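You operate a simulated robot arm through the tools that you are given. There is no shell and no other tool.

You are at the controls of a simulated two-armed robot. One attempt, no reset.

## Task
Fill the small bath to its line, start its heater and wash the blue-handled wire basket's parts at high power.
Fine: both parts end clean, the basket stays in the bath; water to the yellow line before the red switch goes on, nothing over the overflow; blue switch on, blue knob at high, one wash with the green run button; leave both switches on; leave the other buttons, knobs, switches, levers, baskets and parts alone.

It is judged by the outcome, as a careful person would: the job done as asked, and still so three seconds after it is handed in. It fails if anything else is knocked over, pushed out of place, dropped, spilled or broken.

## Robot
Two 7-joint arms with four-finger grippers on one trunk that stands fixed in place. Base frame: the origin is at the foot of the trunk, x ahead of it, y to its left, z up. Readings come in mm, degrees, newtons and seconds.
The left shoulder is at [40, 181, 1254], the right one opposite. With the tool pointing down near the work surface each hand reaches from about 100 to 400 mm from the base axis, measured 20 degrees to its own side. Payload 3.67 kg a hand.
Tool frame (each hand has its own): the origin (TCP) lies between the finger pads and is the grasp point; the fingertips stand 28 mm ahead of it; z points along the fingers, y is the line along which they close. The gripper opens to 112 mm. The gripper's body begins 73 mm behind the TCP.
Orientation is that of the tool frame in the base frame, as a unit quaternion [w, x, y, z]. With the fingers straight down and closing along the base's y, the tool's x points along the base's -x, its y along +y and its z along -z.

## Interface
- The arms move only by the tool step_arm. It takes "left_moves", "right_moves" or both (then of equal length, played together; a hand with none holds still); each is a list of rows, each a list of 3 entries, a list of its own where there are three numbers: the turn, a rotation vector about the tool's x, y, z in degrees, then the shift along the tool's x, y, z in mm, then the opening in per cent of the stroke, from 0 (shut) to 100 (fully open). In form: [[[wx, wy, wz], [dx, dy, dz], jaw], ...]. A call has 1 to 20 rows; each row is the pose to reach, as a shift and turn from the pose commanded when the call began, along the tool's axes at that moment. Each row takes 0.2 s and may step no farther than 50 mm and 8.6 degrees from the row before; otherwise, or with a gripper value out of range, the whole call is refused. Where a pose cannot be reached the arm comes as near as it can. A force on the tool above 50 N (or 10 N above the force at the start of the call, whichever is more), or a blocked arm, ends the call early, and 0.2 s more pass. The fingers move at their own pace and stop on an object; they squeeze with about 28 N. The grip force told is the motor's: it shows also when the fingers shut on nothing. Time passes only in rows, and 0.2 s behind the last, so rows that repeat a pose let the fingers close. The reply holds the time, the measured pose of the TCP, the force on the tool along the base axes, the opening and the grip force, in the units named above and with some noise, with the torque about the TCP (base axes, N m) and any sound that the robot's microphone picked up, and new pictures: "show" is both (left out), scene, wrist or none (wrist: the cameras of the hands that moved).
- Cameras (640 x 400 px; columns grow to the right, rows downward): "scene" is now at [97.8, 44.1, 1487.6]; the picture's right is [0.50, -0.87, 0.00], its down [-0.46, -0.27, -0.85] and it looks along [0.73, 0.42, -0.53] (base axes); focal length 311 px, centre (320, 200). "left" rides on the left gripper at [60, 18, -104] in its tool frame; the picture's right is [-0.29, 0.96, 0.00], its down [-0.80, -0.24, -0.55] and it looks along [-0.53, -0.16, 0.83] (tool axes); focal length 234 px, centre (320, 200). "right" rides on the right gripper at [60, -18, -104] in its tool frame; the picture's right is [0.29, 0.96, 0.00], its down [-0.80, 0.24, -0.55] and it looks along [-0.53, 0.16, 0.83] (tool axes); focal length 234 px, centre (320, 200). There is no depth. A picture from a camera that has moved, and an enlarged one, comes with that camera's place and axes in the base frame and with its lens.
- slide_trunk(by): slides the trunk up (or, below 0, down) by that many mm; the arms and the scene camera ride with it, the base frame stays. It gives what a move gives, with no picture.
- head_to(pan, tilt): turns the head with the scene camera to pan (to the left, within 86 degrees either way) and tilt (down, from -29 to 69), counted from straight ahead of the robot. It gives what a move gives, and a new picture of the scene camera.
- inspect(camera, box): a new picture of the part [left, top, right, bottom] of that camera's present view, enlarged. No time passes.
- job_done(): hands the job in; it is judged then, once.

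Nothing tells you positions but the pictures and the camera data. Unless the task says otherwise, let go and move clear before handing in.

The tools are called after ">>>" as name(argument=value, ...) on one line, values as JSON. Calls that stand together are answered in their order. step_arm: Moves the arms, as the interface text tells. Its arguments: {"type":"object","properties":{"left_moves":{"type":"array","items":{"type":"array"}},"right_moves":{"type":"array","items":{"type":"array"}},"show":{"type":"string","enum":["both","scene","wrist","none"]}},"required":[]} The other tools are called the same way: slide_trunk (by) slides the trunk up or down; head_to (pan, tilt) turns the head that bears the scene camera; inspect (camera, box) takes an enlarged picture of a part of a camera's view; job_done () hands the job in.

At the start:

```text
time: 0.0
left_position: [342.1, 532.2, 1276.9]
left_orientation: [0.0, 0.0, 1.0, 0.0]
left_contact_force: [-0.1, 0.5, 0.3]
left_ft_torque: [0.03, 0.01, -0.03]
left_width: 111.8
left_finger_force: 0.1
right_position: [420.7, 80.9, 1280.3]
right_orientation: [0.0, 0.001, 1.0, 0.0]
right_contact_force: [-0.4, 0.2, 0.0]
right_ft_torque: [0.04, -0.03, -0.01]
right_width: 111.8
right_finger_force: 0.0
trunk travel left (down, up): [-375.0, 139.0]
head pan, tilt: [29.9, 32.2]
```

scene: 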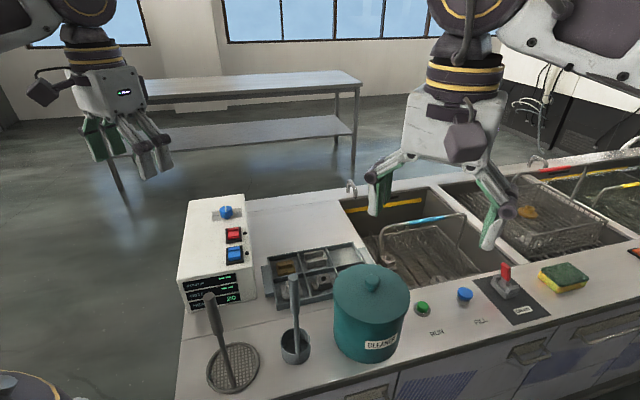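
right: 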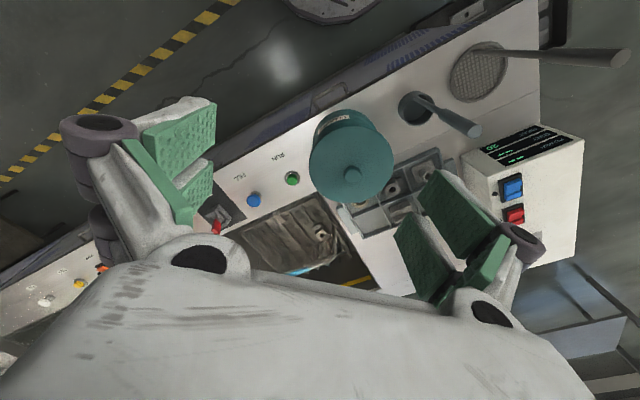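
left: 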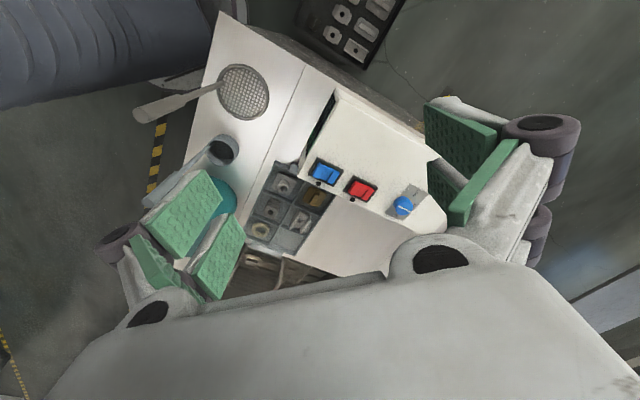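

I see a sink bench with two baths, a control box with a blue knob and red and blue switches, RUN (green) and FILL (blue) buttons, and a red drain lever. I'll take a closer look before I move anything.

>>> inspect(camera="scene", box=[170, 180, 410, 330])

>>> inspect(camera="scene", box=[340, 170, 640, 358])

>>> inspect(camera="left", box=[200, 50, 460, 280])

>>> inspect(camera="right", box=[180, 80, 500, 300])

```text
2.67 times, centred on (290, 255) of scene
camera zoom: at [97.8, 44.1, 1487.6], right [0.5, -0.87, 0.0], down [-0.46, -0.27, -0.85], along [0.73, 0.42, -0.53], focal length 829 px, centre (400, 53)
```

zoom: 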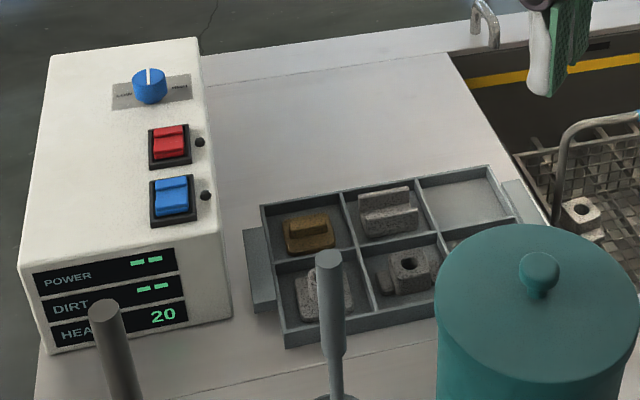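

```text
2.13 times, centred on (490, 264) of scene
camera zoom: at [97.8, 44.1, 1487.6], right [0.5, -0.87, 0.0], down [-0.46, -0.27, -0.85], along [0.73, 0.42, -0.53], focal length 662 px, centre (-42, 64)
```

zoom: 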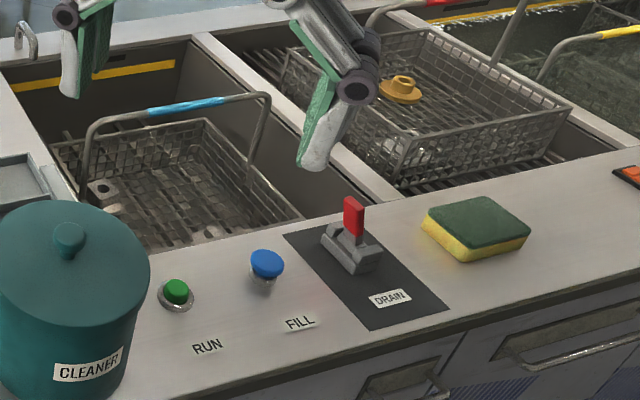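

```text
1.74 times, centred on (330, 165) of left
camera zoom: at [281.5, 550.9, 1382.3], right [0.29, 0.96, 0.0], down [0.8, -0.24, 0.55], along [0.53, -0.16, -0.83], focal length 407 px, centre (303, 261)
```

zoom: 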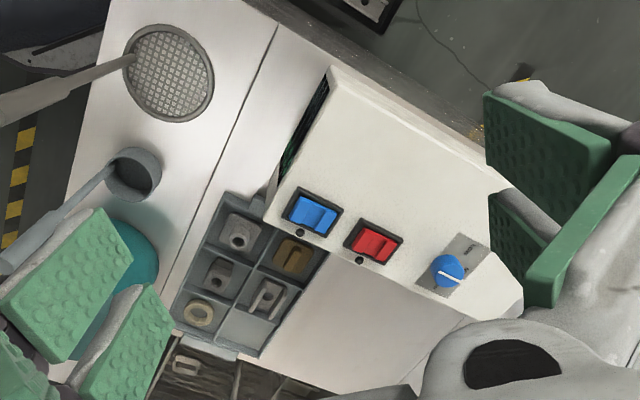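

```text
1.82 times, centred on (340, 190) of right
camera zoom: at [362.0, 61.9, 1385.7], right [-0.29, 0.96, 0.0], down [0.8, 0.24, 0.55], along [0.53, 0.16, -0.83], focal length 426 px, centre (284, 218)
```

zoom: 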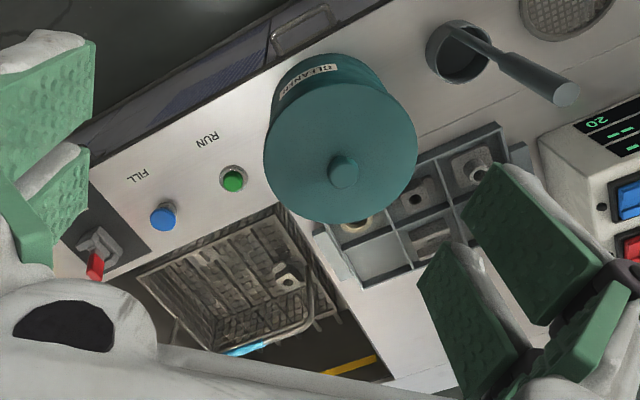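

The bench runs diagonally across my view. From two cameras I place RUN at about [659, 75, 857], FILL at about [750, -9, 862], the blue switch at about [482, 504, 976], the red switch at about [538, 558, 982] and the knob at about [590, 633, 996]. Next I'll look around with the head.

>>> head_to(pan=5, tilt=35)

>>> head_to(pan=40, tilt=45)

```text
time: 0.9
left_position: [342.1, 531.0, 1277.9]
left_orientation: [0.0, 0.0, 1.0, 0.001]
left_contact_force: [0.1, -0.2, -0.2]
left_ft_torque: [-0.01, -0.02, 0.01]
left_width: 111.9
left_finger_force: 0.1
right_position: [421.5, 80.9, 1281.0]
right_orientation: [0.0, 0.0, 1.0, 0.0]
right_contact_force: [-0.6, -0.3, -0.5]
right_ft_torque: [-0.02, 0.01, 0.03]
right_width: 111.9
right_finger_force: 0.1
trunk travel left (down, up): [-375.0, 139.0]
head pan, tilt: [5.0, 35.0]
camera scene: at [107.9, 7.3, 1483.3], right [0.09, -1.0, 0.0], down [-0.57, -0.05, -0.82], along [0.82, 0.07, -0.57], focal length 311 px, centre (320, 200)
```

scene: 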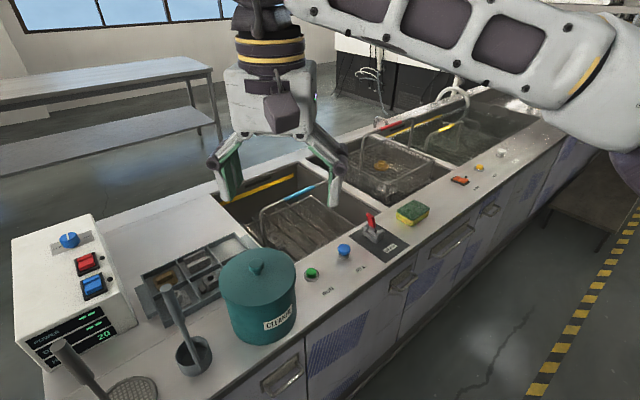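

```text
time: 1.9
left_position: [342.2, 531.5, 1278.2]
left_orientation: [0.0, -0.001, 1.0, 0.0]
left_contact_force: [-0.4, -0.5, 0.1]
left_ft_torque: [-0.03, 0.01, 0.0]
left_width: 112.3
left_finger_force: 0.2
right_position: [421.6, 82.2, 1281.0]
right_orientation: [0.0, 0.0, 1.0, 0.001]
right_contact_force: [-1.2, 0.4, -0.2]
right_ft_torque: [0.02, -0.02, 0.0]
right_width: 112.0
right_finger_force: 0.1
trunk travel left (down, up): [-375.0, 139.0]
head pan, tilt: [40.0, 45.0]
camera scene: at [82.6, 51.7, 1468.5], right [0.64, -0.77, 0.0], down [-0.54, -0.45, -0.71], along [0.54, 0.45, -0.71], focal length 311 px, centre (320, 200)
```

scene: 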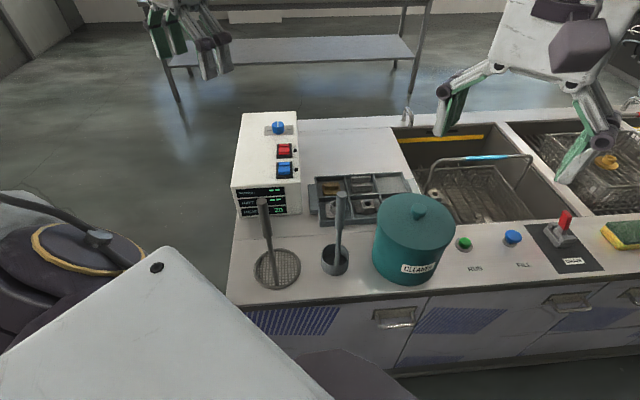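

The arms look folded, so they may reach farther than they do now. I'll look closely at the bath, the basket and the drain lever.

>>> inspect(camera="scene", box=[390, 110, 630, 260])

>>> inspect(camera="scene", box=[220, 100, 380, 220])

```text
2.67 times, centred on (510, 185) of scene
camera zoom: at [82.6, 51.7, 1468.5], right [0.64, -0.77, 0.0], down [-0.54, -0.45, -0.71], along [0.54, 0.45, -0.71], focal length 829 px, centre (-187, 240)
```

zoom: 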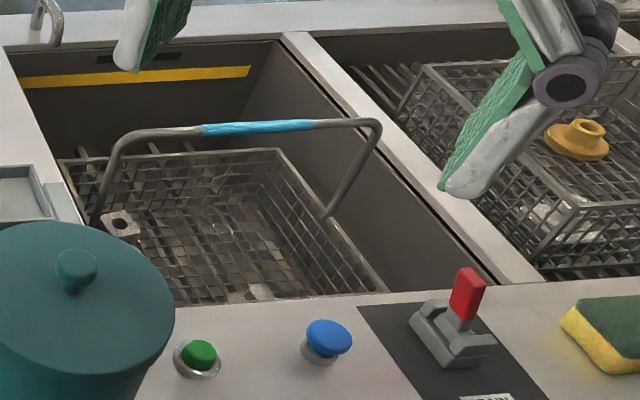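

```text
3.33 times, centred on (300, 160) of scene
camera zoom: at [82.6, 51.7, 1468.5], right [0.64, -0.77, 0.0], down [-0.54, -0.45, -0.71], along [0.54, 0.45, -0.71], focal length 1037 px, centre (387, 333)
```

zoom: 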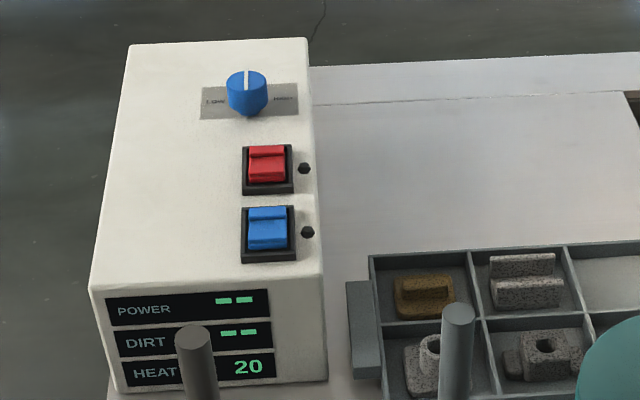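

The basket is already in the empty small bath and the knob points midway between LOW and HIGH. I'll move the right hand, fingers shut, out toward the FILL button at a safe height to test reach.

>>> step_arm(right_moves=[[[0, 0, 0], [-35, -10, 22], 0], [[0, 0, 0], [-70, -20, 45], 0], [[0, 0, 0], [-105, -30, 67], 0], [[0, 0, 0], [-140, -40, 90], 0], [[0, 0, 0], [-175, -50, 112], 0], [[0, 0, 0], [-210, -60, 135], 0], [[0, 0, 0], [-245, -70, 157], 0], [[0, 0, 0], [-280, -81, 180], 0]])

```text
time: 3.7
left_position: [343.8, 532.7, 1276.7]
left_orientation: [-0.001, 0.0, 1.0, 0.0]
left_contact_force: [0.1, -0.4, -0.3]
left_ft_torque: [0.0, 0.01, -0.01]
left_width: 112.1
left_finger_force: 0.0
right_position: [703.6, 1.5, 1097.9]
right_orientation: [-0.001, 0.0, 1.0, 0.0]
right_contact_force: [-0.1, 0.2, -0.7]
right_ft_torque: [-0.03, 0.04, 0.0]
right_width: 0.0
right_finger_force: 27.5
trunk travel left (down, up): [-375.0, 139.0]
head pan, tilt: [40.0, 45.0]
camera scene: at [83.8, 52.4, 1468.3], right [0.64, -0.77, 0.0], down [-0.54, -0.46, -0.71], along [0.54, 0.45, -0.71], focal length 311 px, centre (320, 200)
camera right: at [644.3, -17.1, 1203.8], right [-0.29, 0.96, 0.0], down [0.8, 0.24, 0.55], along [0.53, 0.16, -0.83], focal length 234 px, centre (320, 200)
```

scene: 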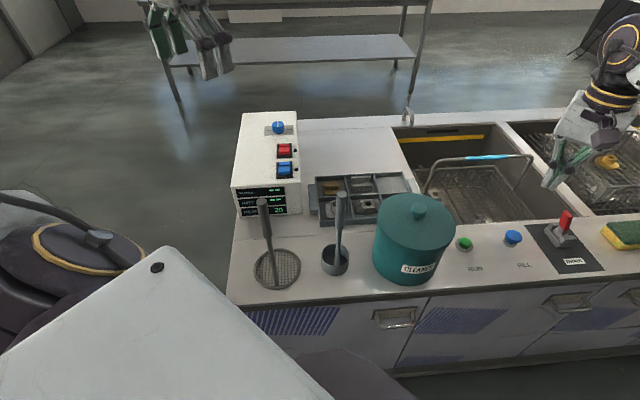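
right: 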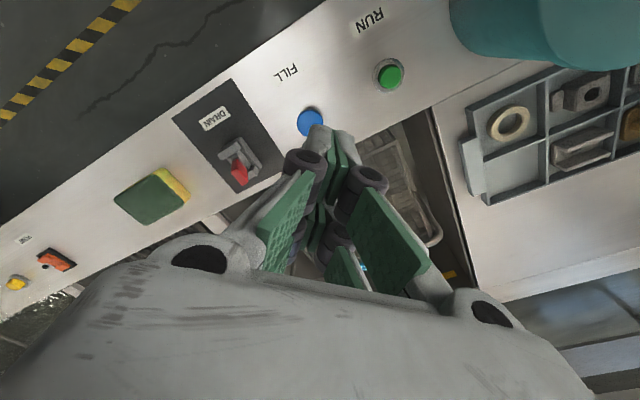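

The arm reaches this area easily. I'll take enlarged pictures to fix the button positions more precisely.

>>> inspect(camera="right", box=[240, 40, 440, 165])

>>> inspect(camera="scene", box=[430, 180, 590, 280])

>>> inspect(camera="scene", box=[390, 110, 550, 230])

```text
3.20 times, centred on (340, 102) of right
camera zoom: at [644.3, -17.1, 1203.8], right [-0.29, 0.96, 0.0], down [0.8, 0.24, 0.55], along [0.53, 0.16, -0.83], focal length 749 px, centre (256, 512)
```

zoom: 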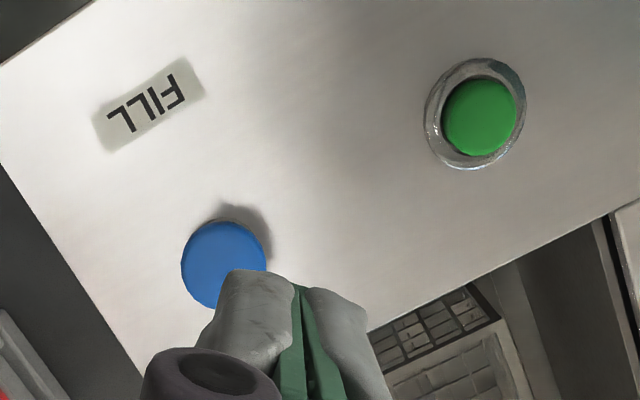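

```text
4.00 times, centred on (510, 230) of scene
camera zoom: at [83.8, 52.4, 1468.3], right [0.64, -0.77, 0.0], down [-0.54, -0.46, -0.71], along [0.54, 0.45, -0.71], focal length 1244 px, centre (-440, 80)
```

zoom: 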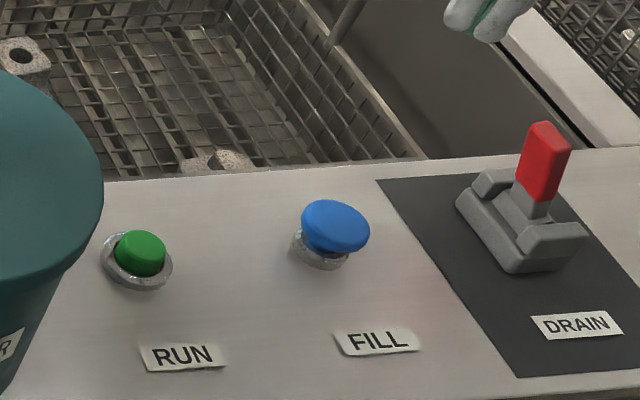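

```text
3.33 times, centred on (470, 170) of scene
camera zoom: at [83.8, 52.4, 1468.3], right [0.64, -0.77, 0.0], down [-0.54, -0.46, -0.71], along [0.54, 0.45, -0.71], focal length 1037 px, centre (-180, 300)
```

zoom: 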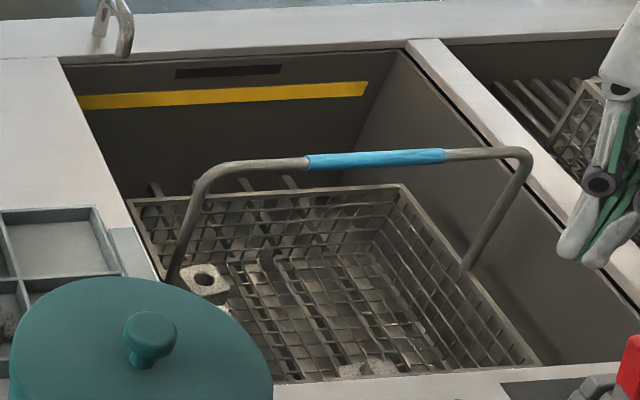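

My refined positions are FILL cap at about [729, -4, 890] and RUN at about [651, 78, 869]. I'll hover the right fingertips above FILL and check the alignment.

>>> step_arm(right_moves=[[[0, 0, 0], [-10, -2, 45], 0], [[0, 0, 0], [-20, -4, 90], 0], [[0, 0, 0], [-27, -5, 135], 0], [[0, 0, 0], [-27, -5, 135], 0]])

>>> inspect(camera="right", box=[200, 0, 440, 160])

>>> inspect(camera="scene", box=[390, 110, 630, 260])

```text
time: 4.7
left_position: [341.6, 531.4, 1277.4]
left_orientation: [0.0, 0.001, 1.0, 0.0]
left_contact_force: [-0.4, -0.4, -0.5]
left_ft_torque: [0.01, 0.04, -0.02]
left_width: 111.9
left_finger_force: 0.1
right_position: [728.0, -2.5, 964.6]
right_orientation: [0.0, 0.0, 1.0, 0.0]
right_contact_force: [0.3, 0.2, -0.4]
right_ft_torque: [0.01, 0.01, -0.04]
right_width: 0.0
right_finger_force: 28.0
trunk travel left (down, up): [-375.0, 139.0]
head pan, tilt: [40.0, 45.0]
camera scene: at [82.4, 51.5, 1468.5], right [0.64, -0.77, 0.0], down [-0.54, -0.45, -0.71], along [0.54, 0.45, -0.71], focal length 311 px, centre (320, 200)
camera right: at [669.2, -22.3, 1070.6], right [-0.29, 0.96, 0.0], down [0.8, 0.24, 0.55], along [0.53, 0.16, -0.83], focal length 234 px, centre (320, 200)
```

scene: 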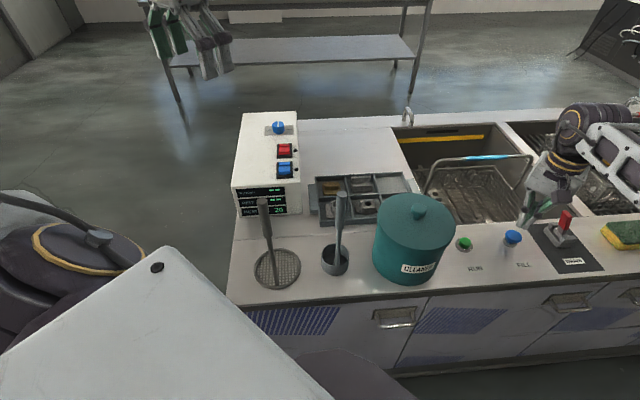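
right: 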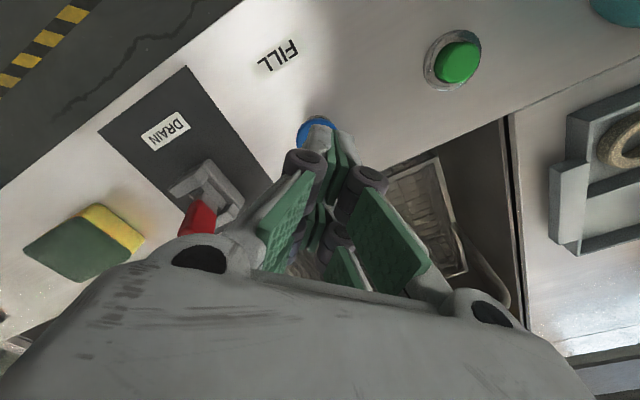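

```text
2.50 times, centred on (320, 80) of right
camera zoom: at [669.2, -22.3, 1070.6], right [-0.29, 0.96, 0.0], down [0.8, 0.24, 0.55], along [0.53, 0.16, -0.83], focal length 585 px, centre (320, 500)
```

zoom: 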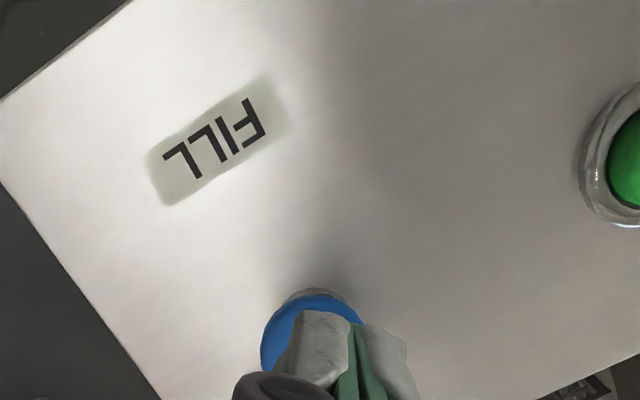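

```text
2.67 times, centred on (510, 185) of scene
camera zoom: at [82.4, 51.5, 1468.5], right [0.64, -0.77, 0.0], down [-0.54, -0.45, -0.71], along [0.54, 0.45, -0.71], focal length 829 px, centre (-187, 240)
```

zoom: 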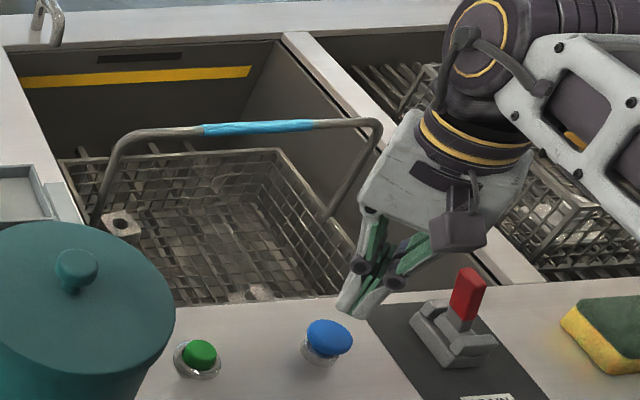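

The fingertips are right above FILL. I'll lower them gently and press, watching force and sound.

>>> step_arm(right_moves=[[[0, 0, 0], [0, -2, 20], 0], [[0, 0, 0], [0, -2, 38], 0], [[0, 0, 0], [0, -2, 42], 0], [[0, 0, 0], [0, -2, 46], 0], [[0, 0, 0], [0, -2, 50], 0]], show="both")

>>> inspect(camera="scene", box=[390, 110, 630, 260])

```text
time: 5.9
left_position: [342.0, 531.3, 1278.2]
left_orientation: [0.0, 0.0, 1.0, 0.0]
left_contact_force: [-0.7, 0.6, 0.1]
left_ft_torque: [0.01, 0.03, -0.05]
left_width: 112.0
left_finger_force: 0.0
right_position: [727.5, -6.4, 914.7]
right_orientation: [0.0, 0.0, 1.0, 0.001]
right_contact_force: [0.2, -0.7, -0.6]
right_ft_torque: [0.0, -0.01, 0.0]
right_width: 0.0
right_finger_force: 28.5
trunk travel left (down, up): [-375.0, 139.0]
head pan, tilt: [40.0, 45.0]
camera scene: at [82.6, 51.9, 1468.5], right [0.64, -0.77, 0.0], down [-0.54, -0.45, -0.71], along [0.54, 0.45, -0.71], focal length 311 px, centre (320, 200)
camera right: at [669.2, -26.3, 1020.6], right [-0.29, 0.96, 0.0], down [0.8, 0.24, 0.55], along [0.53, 0.16, -0.83], focal length 234 px, centre (320, 200)
```

scene: 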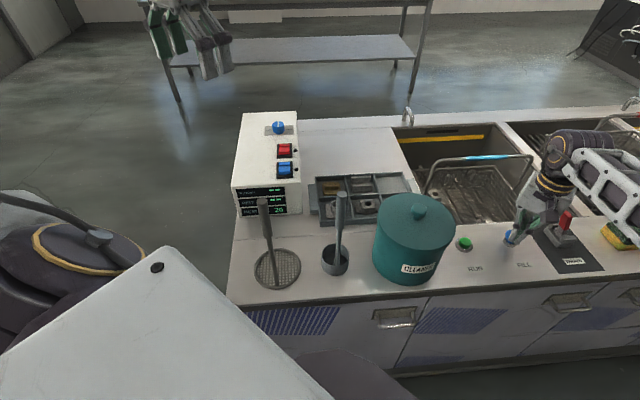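
right: 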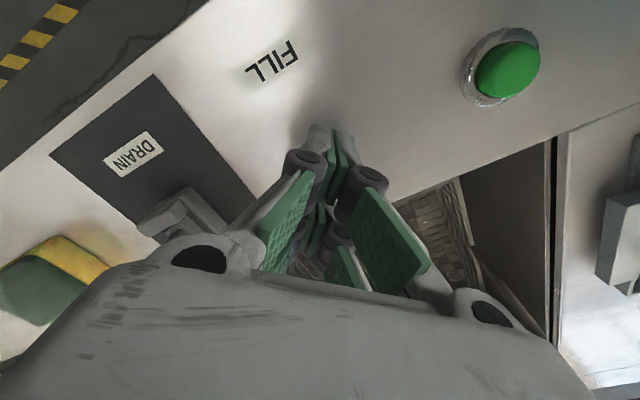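

```text
2.67 times, centred on (510, 185) of scene
camera zoom: at [82.6, 51.9, 1468.5], right [0.64, -0.77, 0.0], down [-0.54, -0.45, -0.71], along [0.54, 0.45, -0.71], focal length 829 px, centre (-187, 240)
```

zoom: 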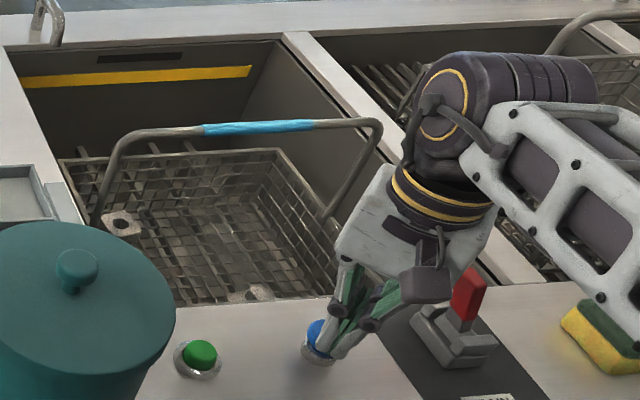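

No contact yet. I'll look closer at where the tips sit relative to the cap.

>>> inspect(camera="scene", box=[490, 205, 540, 255])

>>> inspect(camera="right", box=[270, 80, 390, 180])

```text
8.00 times, centred on (515, 230) of scene
camera zoom: at [82.6, 51.9, 1468.5], right [0.64, -0.77, 0.0], down [-0.54, -0.45, -0.71], along [0.54, 0.45, -0.71], focal length 2488 px, centre (-1240, -40)
```

zoom: 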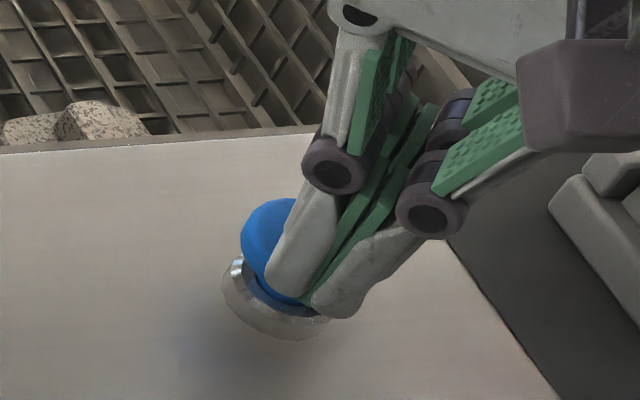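

```text
4.00 times, centred on (330, 130) of right
camera zoom: at [669.2, -26.3, 1020.6], right [-0.29, 0.96, 0.0], down [0.8, 0.24, 0.55], along [0.53, 0.16, -0.83], focal length 937 px, centre (280, 480)
```

zoom: 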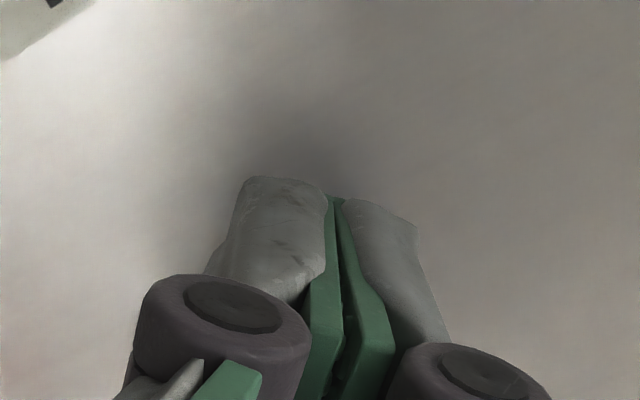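

The tips sit just in front of the cap's centre and have not touched it. I'll lift slightly, shift about 7 mm outward, and descend in small steps.

>>> step_arm(right_moves=[[[0, 0, 0], [0, 0, -14], 0], [[0, 0, 0], [-7, 1, -14], 0], [[0, 0, 0], [-7, 1, -6], 0], [[0, 0, 0], [-7, 1, 0], 0], [[0, 0, 0], [-7, 1, 3], 0], [[0, 0, 0], [-7, 1, 6], 0], [[0, 0, 0], [-7, 1, 9], 0]], show="scene")

>>> inspect(camera="scene", box=[475, 205, 555, 255])

```text
time: 7.5
left_position: [342.1, 532.3, 1278.3]
left_orientation: [0.0, 0.0, 1.0, 0.0]
left_contact_force: [0.5, 0.5, -1.0]
left_ft_torque: [-0.02, 0.03, 0.02]
left_width: 111.8
left_finger_force: 0.0
right_position: [735.7, -5.3, 905.9]
right_orientation: [0.0, 0.0, 1.0, 0.0]
right_contact_force: [0.5, 0.3, 2.1]
right_ft_torque: [0.01, 0.01, 0.02]
right_width: 6.2
right_finger_force: 27.9
trunk travel left (down, up): [-375.0, 139.0]
head pan, tilt: [40.0, 45.0]
heard: click
camera scene: at [82.4, 51.9, 1468.5], right [0.64, -0.77, 0.0], down [-0.54, -0.45, -0.71], along [0.54, 0.45, -0.71], focal length 311 px, centre (320, 200)
```

scene: 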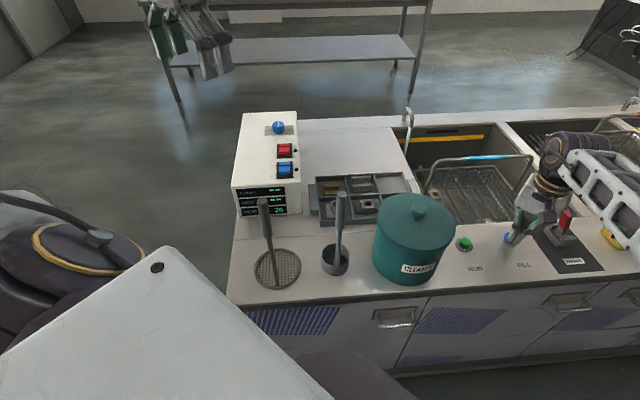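

```text
8.00 times, centred on (515, 230) of scene
camera zoom: at [82.4, 51.9, 1468.5], right [0.64, -0.77, 0.0], down [-0.54, -0.45, -0.71], along [0.54, 0.45, -0.71], focal length 2488 px, centre (-1240, -40)
```

zoom: 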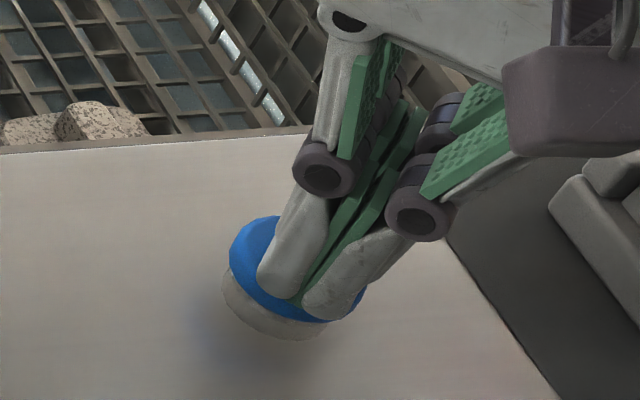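

The button clicked and water appears in the bath. I'll check the bath before deciding whether to release.

>>> inspect(camera="scene", box=[390, 100, 550, 200])

```text
4.00 times, centred on (470, 150) of scene
camera zoom: at [82.4, 51.9, 1468.5], right [0.64, -0.77, 0.0], down [-0.54, -0.45, -0.71], along [0.54, 0.45, -0.71], focal length 1244 px, centre (-280, 400)
```

zoom: 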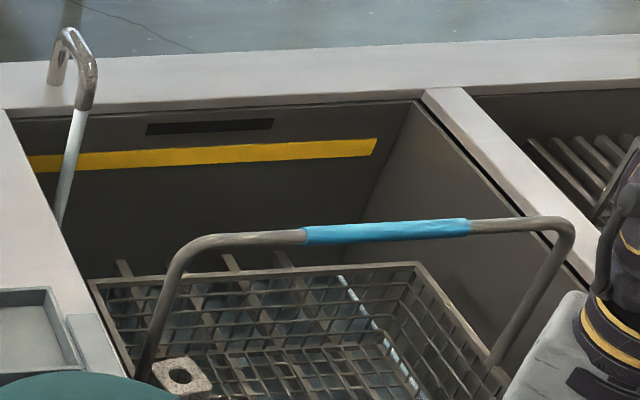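

Water is running from the spout. I'll hold the press briefly and watch how fast the level rises.

>>> step_arm(right_moves=[[[0, 0, 0], [0, 0, 0], 0], [[0, 0, 0], [0, 0, 0], 0], [[0, 0, 0], [0, 0, 0], 0]], show="none")

>>> inspect(camera="scene", box=[390, 100, 550, 200])

```text
time: 8.3
left_position: [341.9, 531.7, 1278.8]
left_orientation: [0.0, -0.001, 1.0, 0.0]
left_contact_force: [1.0, 0.7, 0.4]
left_ft_torque: [-0.01, 0.0, -0.02]
left_width: 112.2
left_finger_force: 0.0
right_position: [735.3, -5.9, 905.8]
right_orientation: [0.0, 0.0, 1.0, 0.001]
right_contact_force: [1.1, 1.1, 2.6]
right_ft_torque: [0.02, -0.02, 0.04]
right_width: 5.8
right_finger_force: 35.3
trunk travel left (down, up): [-375.0, 139.0]
head pan, tilt: [40.0, 45.0]
```

```text
4.00 times, centred on (470, 150) of scene
camera zoom: at [82.4, 51.8, 1468.5], right [0.64, -0.77, 0.0], down [-0.54, -0.45, -0.71], along [0.54, 0.45, -0.71], focal length 1244 px, centre (-280, 400)
```

zoom: 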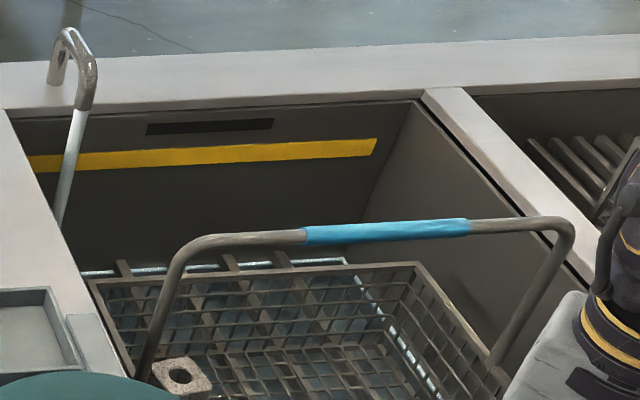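

The level is rising along the back wall. I'll hold about another second and measure the rate.

>>> step_arm(right_moves=[[[0, 0, 0], [0, 0, 0], 0], [[0, 0, 0], [0, 0, 0], 0], [[0, 0, 0], [0, 0, 0], 0]], show="none")

>>> inspect(camera="scene", box=[390, 100, 550, 200])

```text
time: 9.1
left_position: [342.1, 531.0, 1278.5]
left_orientation: [0.0, -0.001, 1.0, 0.0]
left_contact_force: [-0.9, -1.1, -0.4]
left_ft_torque: [-0.03, 0.01, 0.01]
left_width: 112.0
left_finger_force: 0.1
right_position: [734.7, -6.4, 907.1]
right_orientation: [0.0, 0.0, 1.0, 0.0]
right_contact_force: [-0.1, 0.7, 2.4]
right_ft_torque: [0.01, 0.01, -0.02]
right_width: 6.3
right_finger_force: 35.8
trunk travel left (down, up): [-375.0, 139.0]
head pan, tilt: [40.0, 45.0]
```

```text
4.00 times, centred on (470, 150) of scene
camera zoom: at [82.3, 51.9, 1468.5], right [0.64, -0.77, 0.0], down [-0.54, -0.45, -0.71], along [0.54, 0.45, -0.71], focal length 1244 px, centre (-280, 400)
```

zoom: 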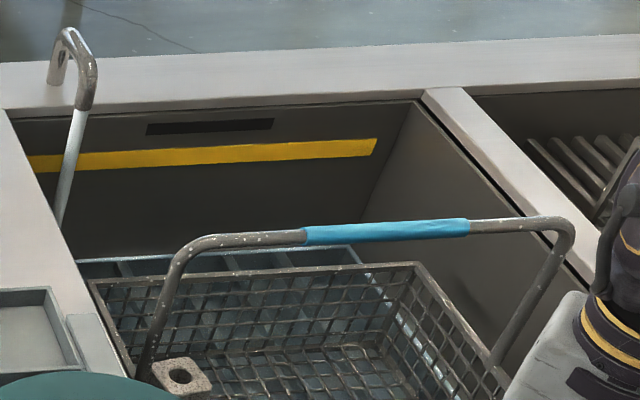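

It rises about 12 px per 0.8 s in the enlarged view, with roughly 100 px to go to the yellow line. I'll keep holding and check in stages.

>>> step_arm(right_moves=[[[0, 0, 0], [0, 0, 0], 0], [[0, 0, 0], [0, 0, 0], 0], [[0, 0, 0], [0, 0, 0], 0], [[0, 0, 0], [0, 0, 0], 0], [[0, 0, 0], [0, 0, 0], 0], [[0, 0, 0], [0, 0, 0], 0], [[0, 0, 0], [0, 0, 0], 0], [[0, 0, 0], [0, 0, 0], 0]], show="none")

>>> inspect(camera="scene", box=[390, 100, 550, 200])

```text
time: 10.9
left_position: [342.8, 531.5, 1278.5]
left_orientation: [-0.001, 0.001, 1.0, 0.001]
left_contact_force: [-0.1, -0.5, -0.1]
left_ft_torque: [0.0, -0.01, 0.02]
left_width: 111.9
left_finger_force: 0.1
right_position: [735.9, -6.8, 906.8]
right_orientation: [0.0, -0.001, 1.0, -0.001]
right_contact_force: [-0.2, 0.6, 2.4]
right_ft_torque: [0.03, 0.0, -0.01]
right_width: 6.0
right_finger_force: 36.3
trunk travel left (down, up): [-375.0, 139.0]
head pan, tilt: [40.0, 45.0]
```

```text
4.00 times, centred on (470, 150) of scene
camera zoom: at [82.2, 51.9, 1468.5], right [0.64, -0.77, 0.0], down [-0.54, -0.45, -0.71], along [0.54, 0.45, -0.71], focal length 1244 px, centre (-280, 400)
```

zoom: 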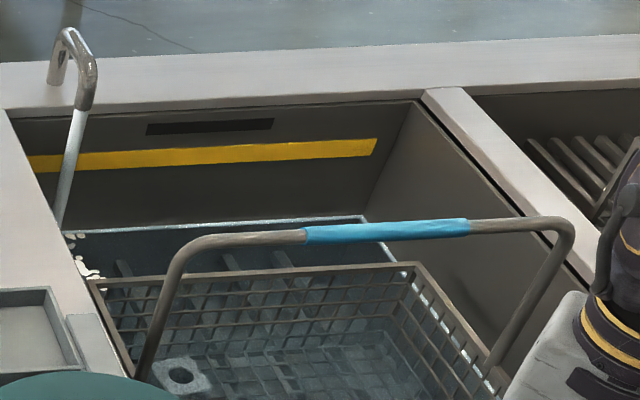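

The level is at about y=218 with the line at about 148, and it rises about 17 px/s. I'll hold roughly 2.2 s more, then check again.

>>> step_arm(right_moves=[[[0, 0, 0], [0, 0, 0], 0], [[0, 0, 0], [0, 0, 0], 0], [[0, 0, 0], [0, 0, 0], 0], [[0, 0, 0], [0, 0, 0], 0], [[0, 0, 0], [0, 0, 0], 0], [[0, 0, 0], [0, 0, 0], 0], [[0, 0, 0], [0, 0, 0], 0], [[0, 0, 0], [0, 0, 0], 0], [[0, 0, 0], [0, 0, 0], 0]], show="none")

>>> inspect(camera="scene", box=[390, 100, 550, 200])

```text
time: 12.9
left_position: [341.7, 531.2, 1279.1]
left_orientation: [0.0, 0.001, 1.0, 0.001]
left_contact_force: [-0.7, -0.4, 0.5]
left_ft_torque: [-0.01, 0.03, -0.01]
left_width: 111.8
left_finger_force: 0.1
right_position: [735.0, -5.5, 908.1]
right_orientation: [0.0, 0.0, 1.0, 0.0]
right_contact_force: [0.4, 0.5, 2.2]
right_ft_torque: [0.02, 0.04, 0.04]
right_width: 5.9
right_finger_force: 35.9
trunk travel left (down, up): [-375.0, 139.0]
head pan, tilt: [40.0, 45.0]
```

```text
4.00 times, centred on (470, 150) of scene
camera zoom: at [82.2, 51.8, 1468.5], right [0.64, -0.77, 0.0], down [-0.54, -0.45, -0.71], along [0.54, 0.45, -0.71], focal length 1244 px, centre (-280, 400)
```

zoom: 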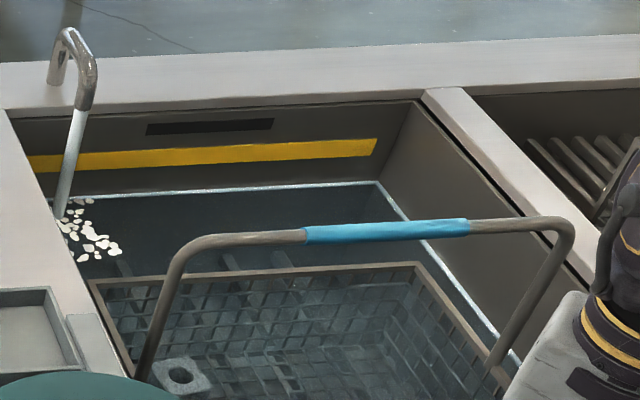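

The level is now about 36 px below the middle of the line. I'll release now to see whether the fill stops by itself on release.

>>> step_arm(right_moves=[[[0, 0, 0], [0, 0, -18], 0]], show="none")

>>> inspect(camera="scene", box=[390, 100, 550, 200])

>>> inspect(camera="scene", box=[475, 205, 555, 255])

```text
time: 13.3
left_position: [341.1, 530.1, 1278.3]
left_orientation: [0.001, 0.0, 1.0, 0.002]
left_contact_force: [1.0, -0.7, 0.0]
left_ft_torque: [0.01, -0.01, 0.03]
left_width: 112.2
left_finger_force: 0.0
right_position: [735.0, -6.5, 924.1]
right_orientation: [0.0, 0.001, 1.0, 0.0]
right_contact_force: [-0.8, -0.1, 1.1]
right_ft_torque: [0.03, -0.01, 0.03]
right_width: 0.2
right_finger_force: 35.8
trunk travel left (down, up): [-375.0, 139.0]
head pan, tilt: [40.0, 45.0]
```

```text
4.00 times, centred on (470, 150) of scene
camera zoom: at [82.3, 51.3, 1468.5], right [0.64, -0.77, 0.0], down [-0.54, -0.45, -0.71], along [0.54, 0.45, -0.71], focal length 1244 px, centre (-280, 400)
```

zoom: 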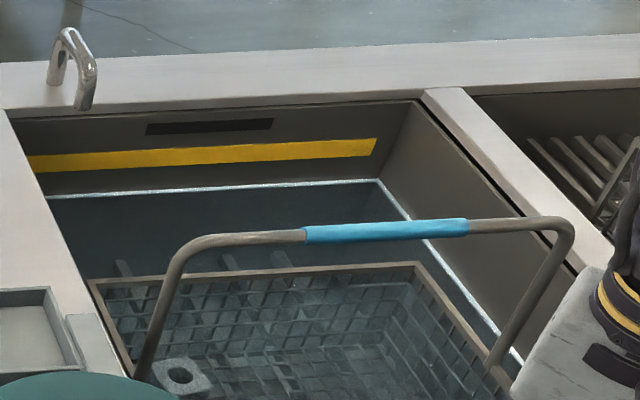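

```text
8.00 times, centred on (515, 230) of scene
camera zoom: at [82.3, 51.3, 1468.5], right [0.64, -0.77, 0.0], down [-0.54, -0.45, -0.71], along [0.54, 0.45, -0.71], focal length 2488 px, centre (-1240, -40)
```

zoom: 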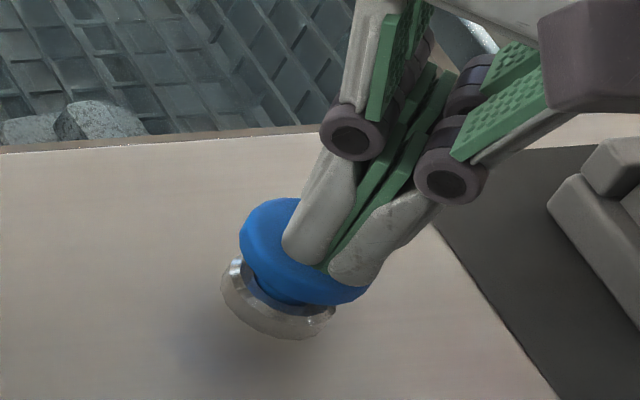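

It is hold-to-fill: the flow stopped on release and the level is stable, about 34 px below the middle of the line. I'll press again for a bit over a second and check.

>>> step_arm(right_moves=[[[0, 0, 0], [0, 0, 18], 0], [[0, 0, 0], [0, 0, 18], 0], [[0, 0, 0], [0, 0, 18], 0], [[0, 0, 0], [0, 0, 18], 0], [[0, 0, 0], [0, 0, 18], 0], [[0, 0, 0], [0, 0, 18], 0]], show="none")

>>> inspect(camera="scene", box=[390, 100, 550, 200])

```text
time: 14.7
left_position: [343.0, 530.6, 1277.4]
left_orientation: [0.0, -0.001, 1.0, 0.0]
left_contact_force: [-0.2, 0.7, -0.9]
left_ft_torque: [-0.02, 0.02, -0.02]
left_width: 111.9
left_finger_force: 0.0
right_position: [735.6, -5.1, 905.8]
right_orientation: [0.0, 0.0, 1.0, 0.0]
right_contact_force: [0.7, 0.9, 2.4]
right_ft_torque: [-0.02, 0.0, 0.02]
right_width: 6.0
right_finger_force: 36.0
trunk travel left (down, up): [-375.0, 139.0]
head pan, tilt: [40.0, 45.0]
heard: click
```

```text
4.00 times, centred on (470, 150) of scene
camera zoom: at [82.3, 51.9, 1468.5], right [0.64, -0.77, 0.0], down [-0.54, -0.45, -0.71], along [0.54, 0.45, -0.71], focal length 1244 px, centre (-280, 400)
```

zoom: 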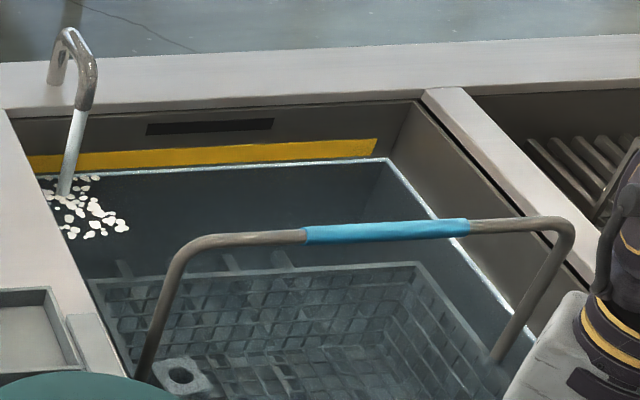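

The level has reached the line's lower edge. I'll hold about half a second more to reach the middle of the line, then lift off.

>>> step_arm(right_moves=[[[0, 0, 0], [0, 0, 0], 0], [[0, 0, 0], [0, 0, 0], 0], [[0, 0, 0], [0, 0, -20], 0], [[0, 0, 0], [0, 0, -40], 0]], show="none")

>>> inspect(camera="scene", box=[390, 100, 550, 200])

>>> inspect(camera="scene", box=[390, 110, 470, 160])

```text
time: 15.7
left_position: [342.3, 531.1, 1278.7]
left_orientation: [0.0, 0.0, 1.0, 0.0]
left_contact_force: [-0.3, 0.1, 0.3]
left_ft_torque: [0.01, 0.02, 0.03]
left_width: 112.2
left_finger_force: 0.2
right_position: [733.9, -5.6, 945.6]
right_orientation: [0.001, 0.001, 1.0, 0.0]
right_contact_force: [-0.3, 0.4, 1.1]
right_ft_torque: [0.02, -0.02, 0.0]
right_width: 0.0
right_finger_force: 35.3
trunk travel left (down, up): [-375.0, 139.0]
head pan, tilt: [40.0, 45.0]
```

```text
4.00 times, centred on (470, 150) of scene
camera zoom: at [82.1, 51.7, 1468.5], right [0.64, -0.77, 0.0], down [-0.54, -0.45, -0.71], along [0.54, 0.45, -0.71], focal length 1244 px, centre (-280, 400)
```

zoom: 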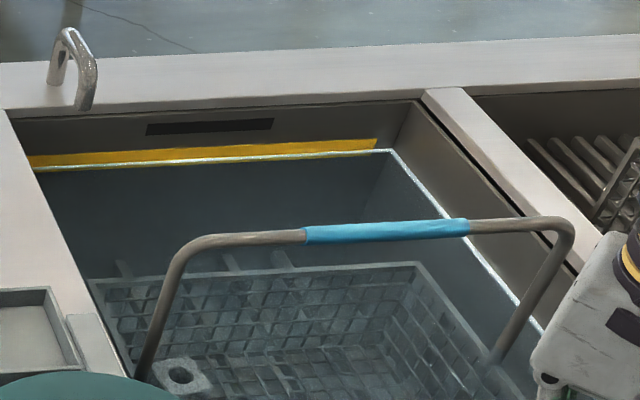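

```text
8.00 times, centred on (430, 135) of scene
camera zoom: at [82.1, 51.7, 1468.5], right [0.64, -0.77, 0.0], down [-0.54, -0.45, -0.71], along [0.54, 0.45, -0.71], focal length 2488 px, centre (-560, 720)
```

zoom: 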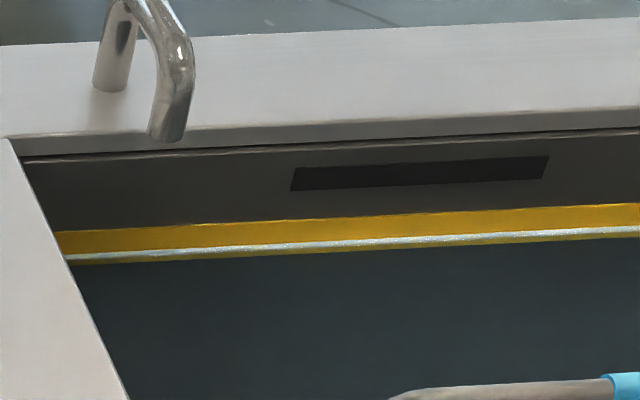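

The flow has stopped with the level inside the yellow band, in its lower third. One quick tap on FILL should centre it.

>>> step_arm(right_moves=[[[0, 0, 0], [0, 0, 22], 0], [[0, 0, 0], [0, 0, 40], 0], [[0, 0, 0], [0, 0, 20], 0], [[0, 0, 0], [0, 0, 0], 0]], show="none")

>>> inspect(camera="scene", box=[390, 110, 470, 160])

```text
time: 16.7
left_position: [341.4, 531.6, 1278.2]
left_orientation: [0.0, -0.001, 1.0, 0.0]
left_contact_force: [0.6, -0.2, 0.4]
left_ft_torque: [-0.03, 0.01, -0.01]
left_width: 111.9
left_finger_force: 0.1
right_position: [735.1, -4.5, 946.7]
right_orientation: [0.0, 0.0, 1.0, -0.001]
right_contact_force: [-0.6, -0.2, 0.9]
right_ft_torque: [0.02, 0.0, -0.01]
right_width: 0.1
right_finger_force: 36.1
trunk travel left (down, up): [-375.0, 139.0]
head pan, tilt: [40.0, 45.0]
heard: click
```

```text
8.00 times, centred on (430, 135) of scene
camera zoom: at [82.2, 51.8, 1468.5], right [0.64, -0.77, 0.0], down [-0.54, -0.45, -0.71], along [0.54, 0.45, -0.71], focal length 2488 px, centre (-560, 720)
```

zoom: 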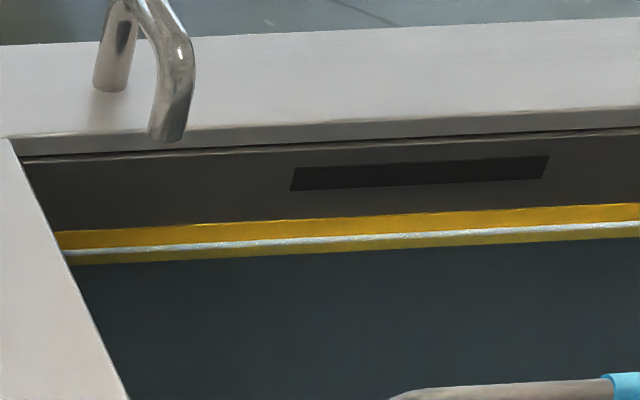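

The level now sits at the middle of the yellow line. Next are the control box switches and knob, so I'll look at them closely.

>>> inspect(camera="scene", box=[255, 110, 319, 190])

>>> inspect(camera="left", box=[290, 140, 450, 240])

>>> inspect(camera="scene", box=[420, 140, 540, 240])

```text
5.00 times, centred on (287, 150) of scene
camera zoom: at [82.2, 51.8, 1468.5], right [0.64, -0.77, 0.0], down [-0.54, -0.45, -0.71], along [0.54, 0.45, -0.71], focal length 1555 px, centre (485, 450)
```

zoom: 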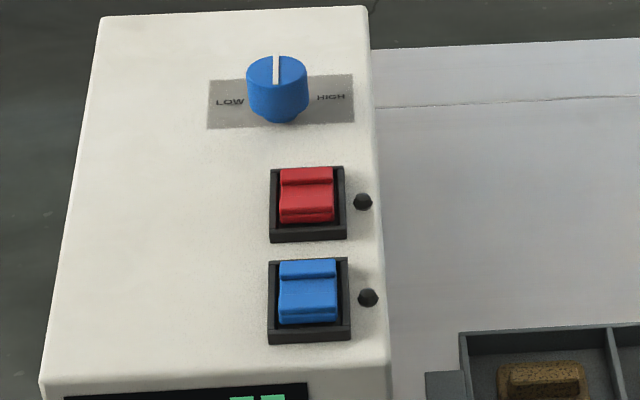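

```text
4.00 times, centred on (370, 190) of left
camera zoom: at [281.2, 550.8, 1382.4], right [0.29, 0.96, 0.0], down [0.8, -0.24, 0.55], along [0.53, -0.16, -0.83], focal length 937 px, centre (120, 240)
```

zoom: 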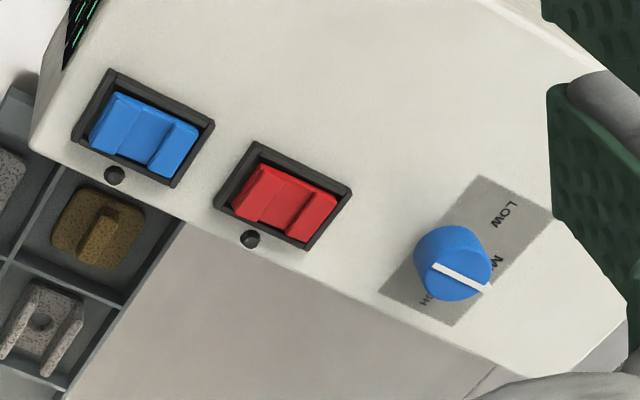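

```text
4.00 times, centred on (480, 190) of scene
camera zoom: at [82.2, 51.8, 1468.5], right [0.64, -0.77, 0.0], down [-0.54, -0.45, -0.71], along [0.54, 0.45, -0.71], focal length 1244 px, centre (-320, 240)
```

zoom: 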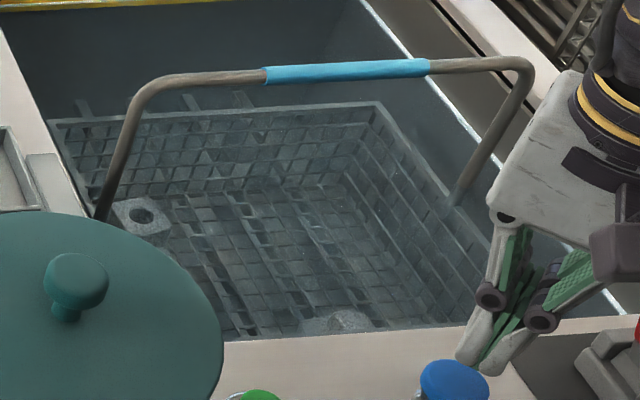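

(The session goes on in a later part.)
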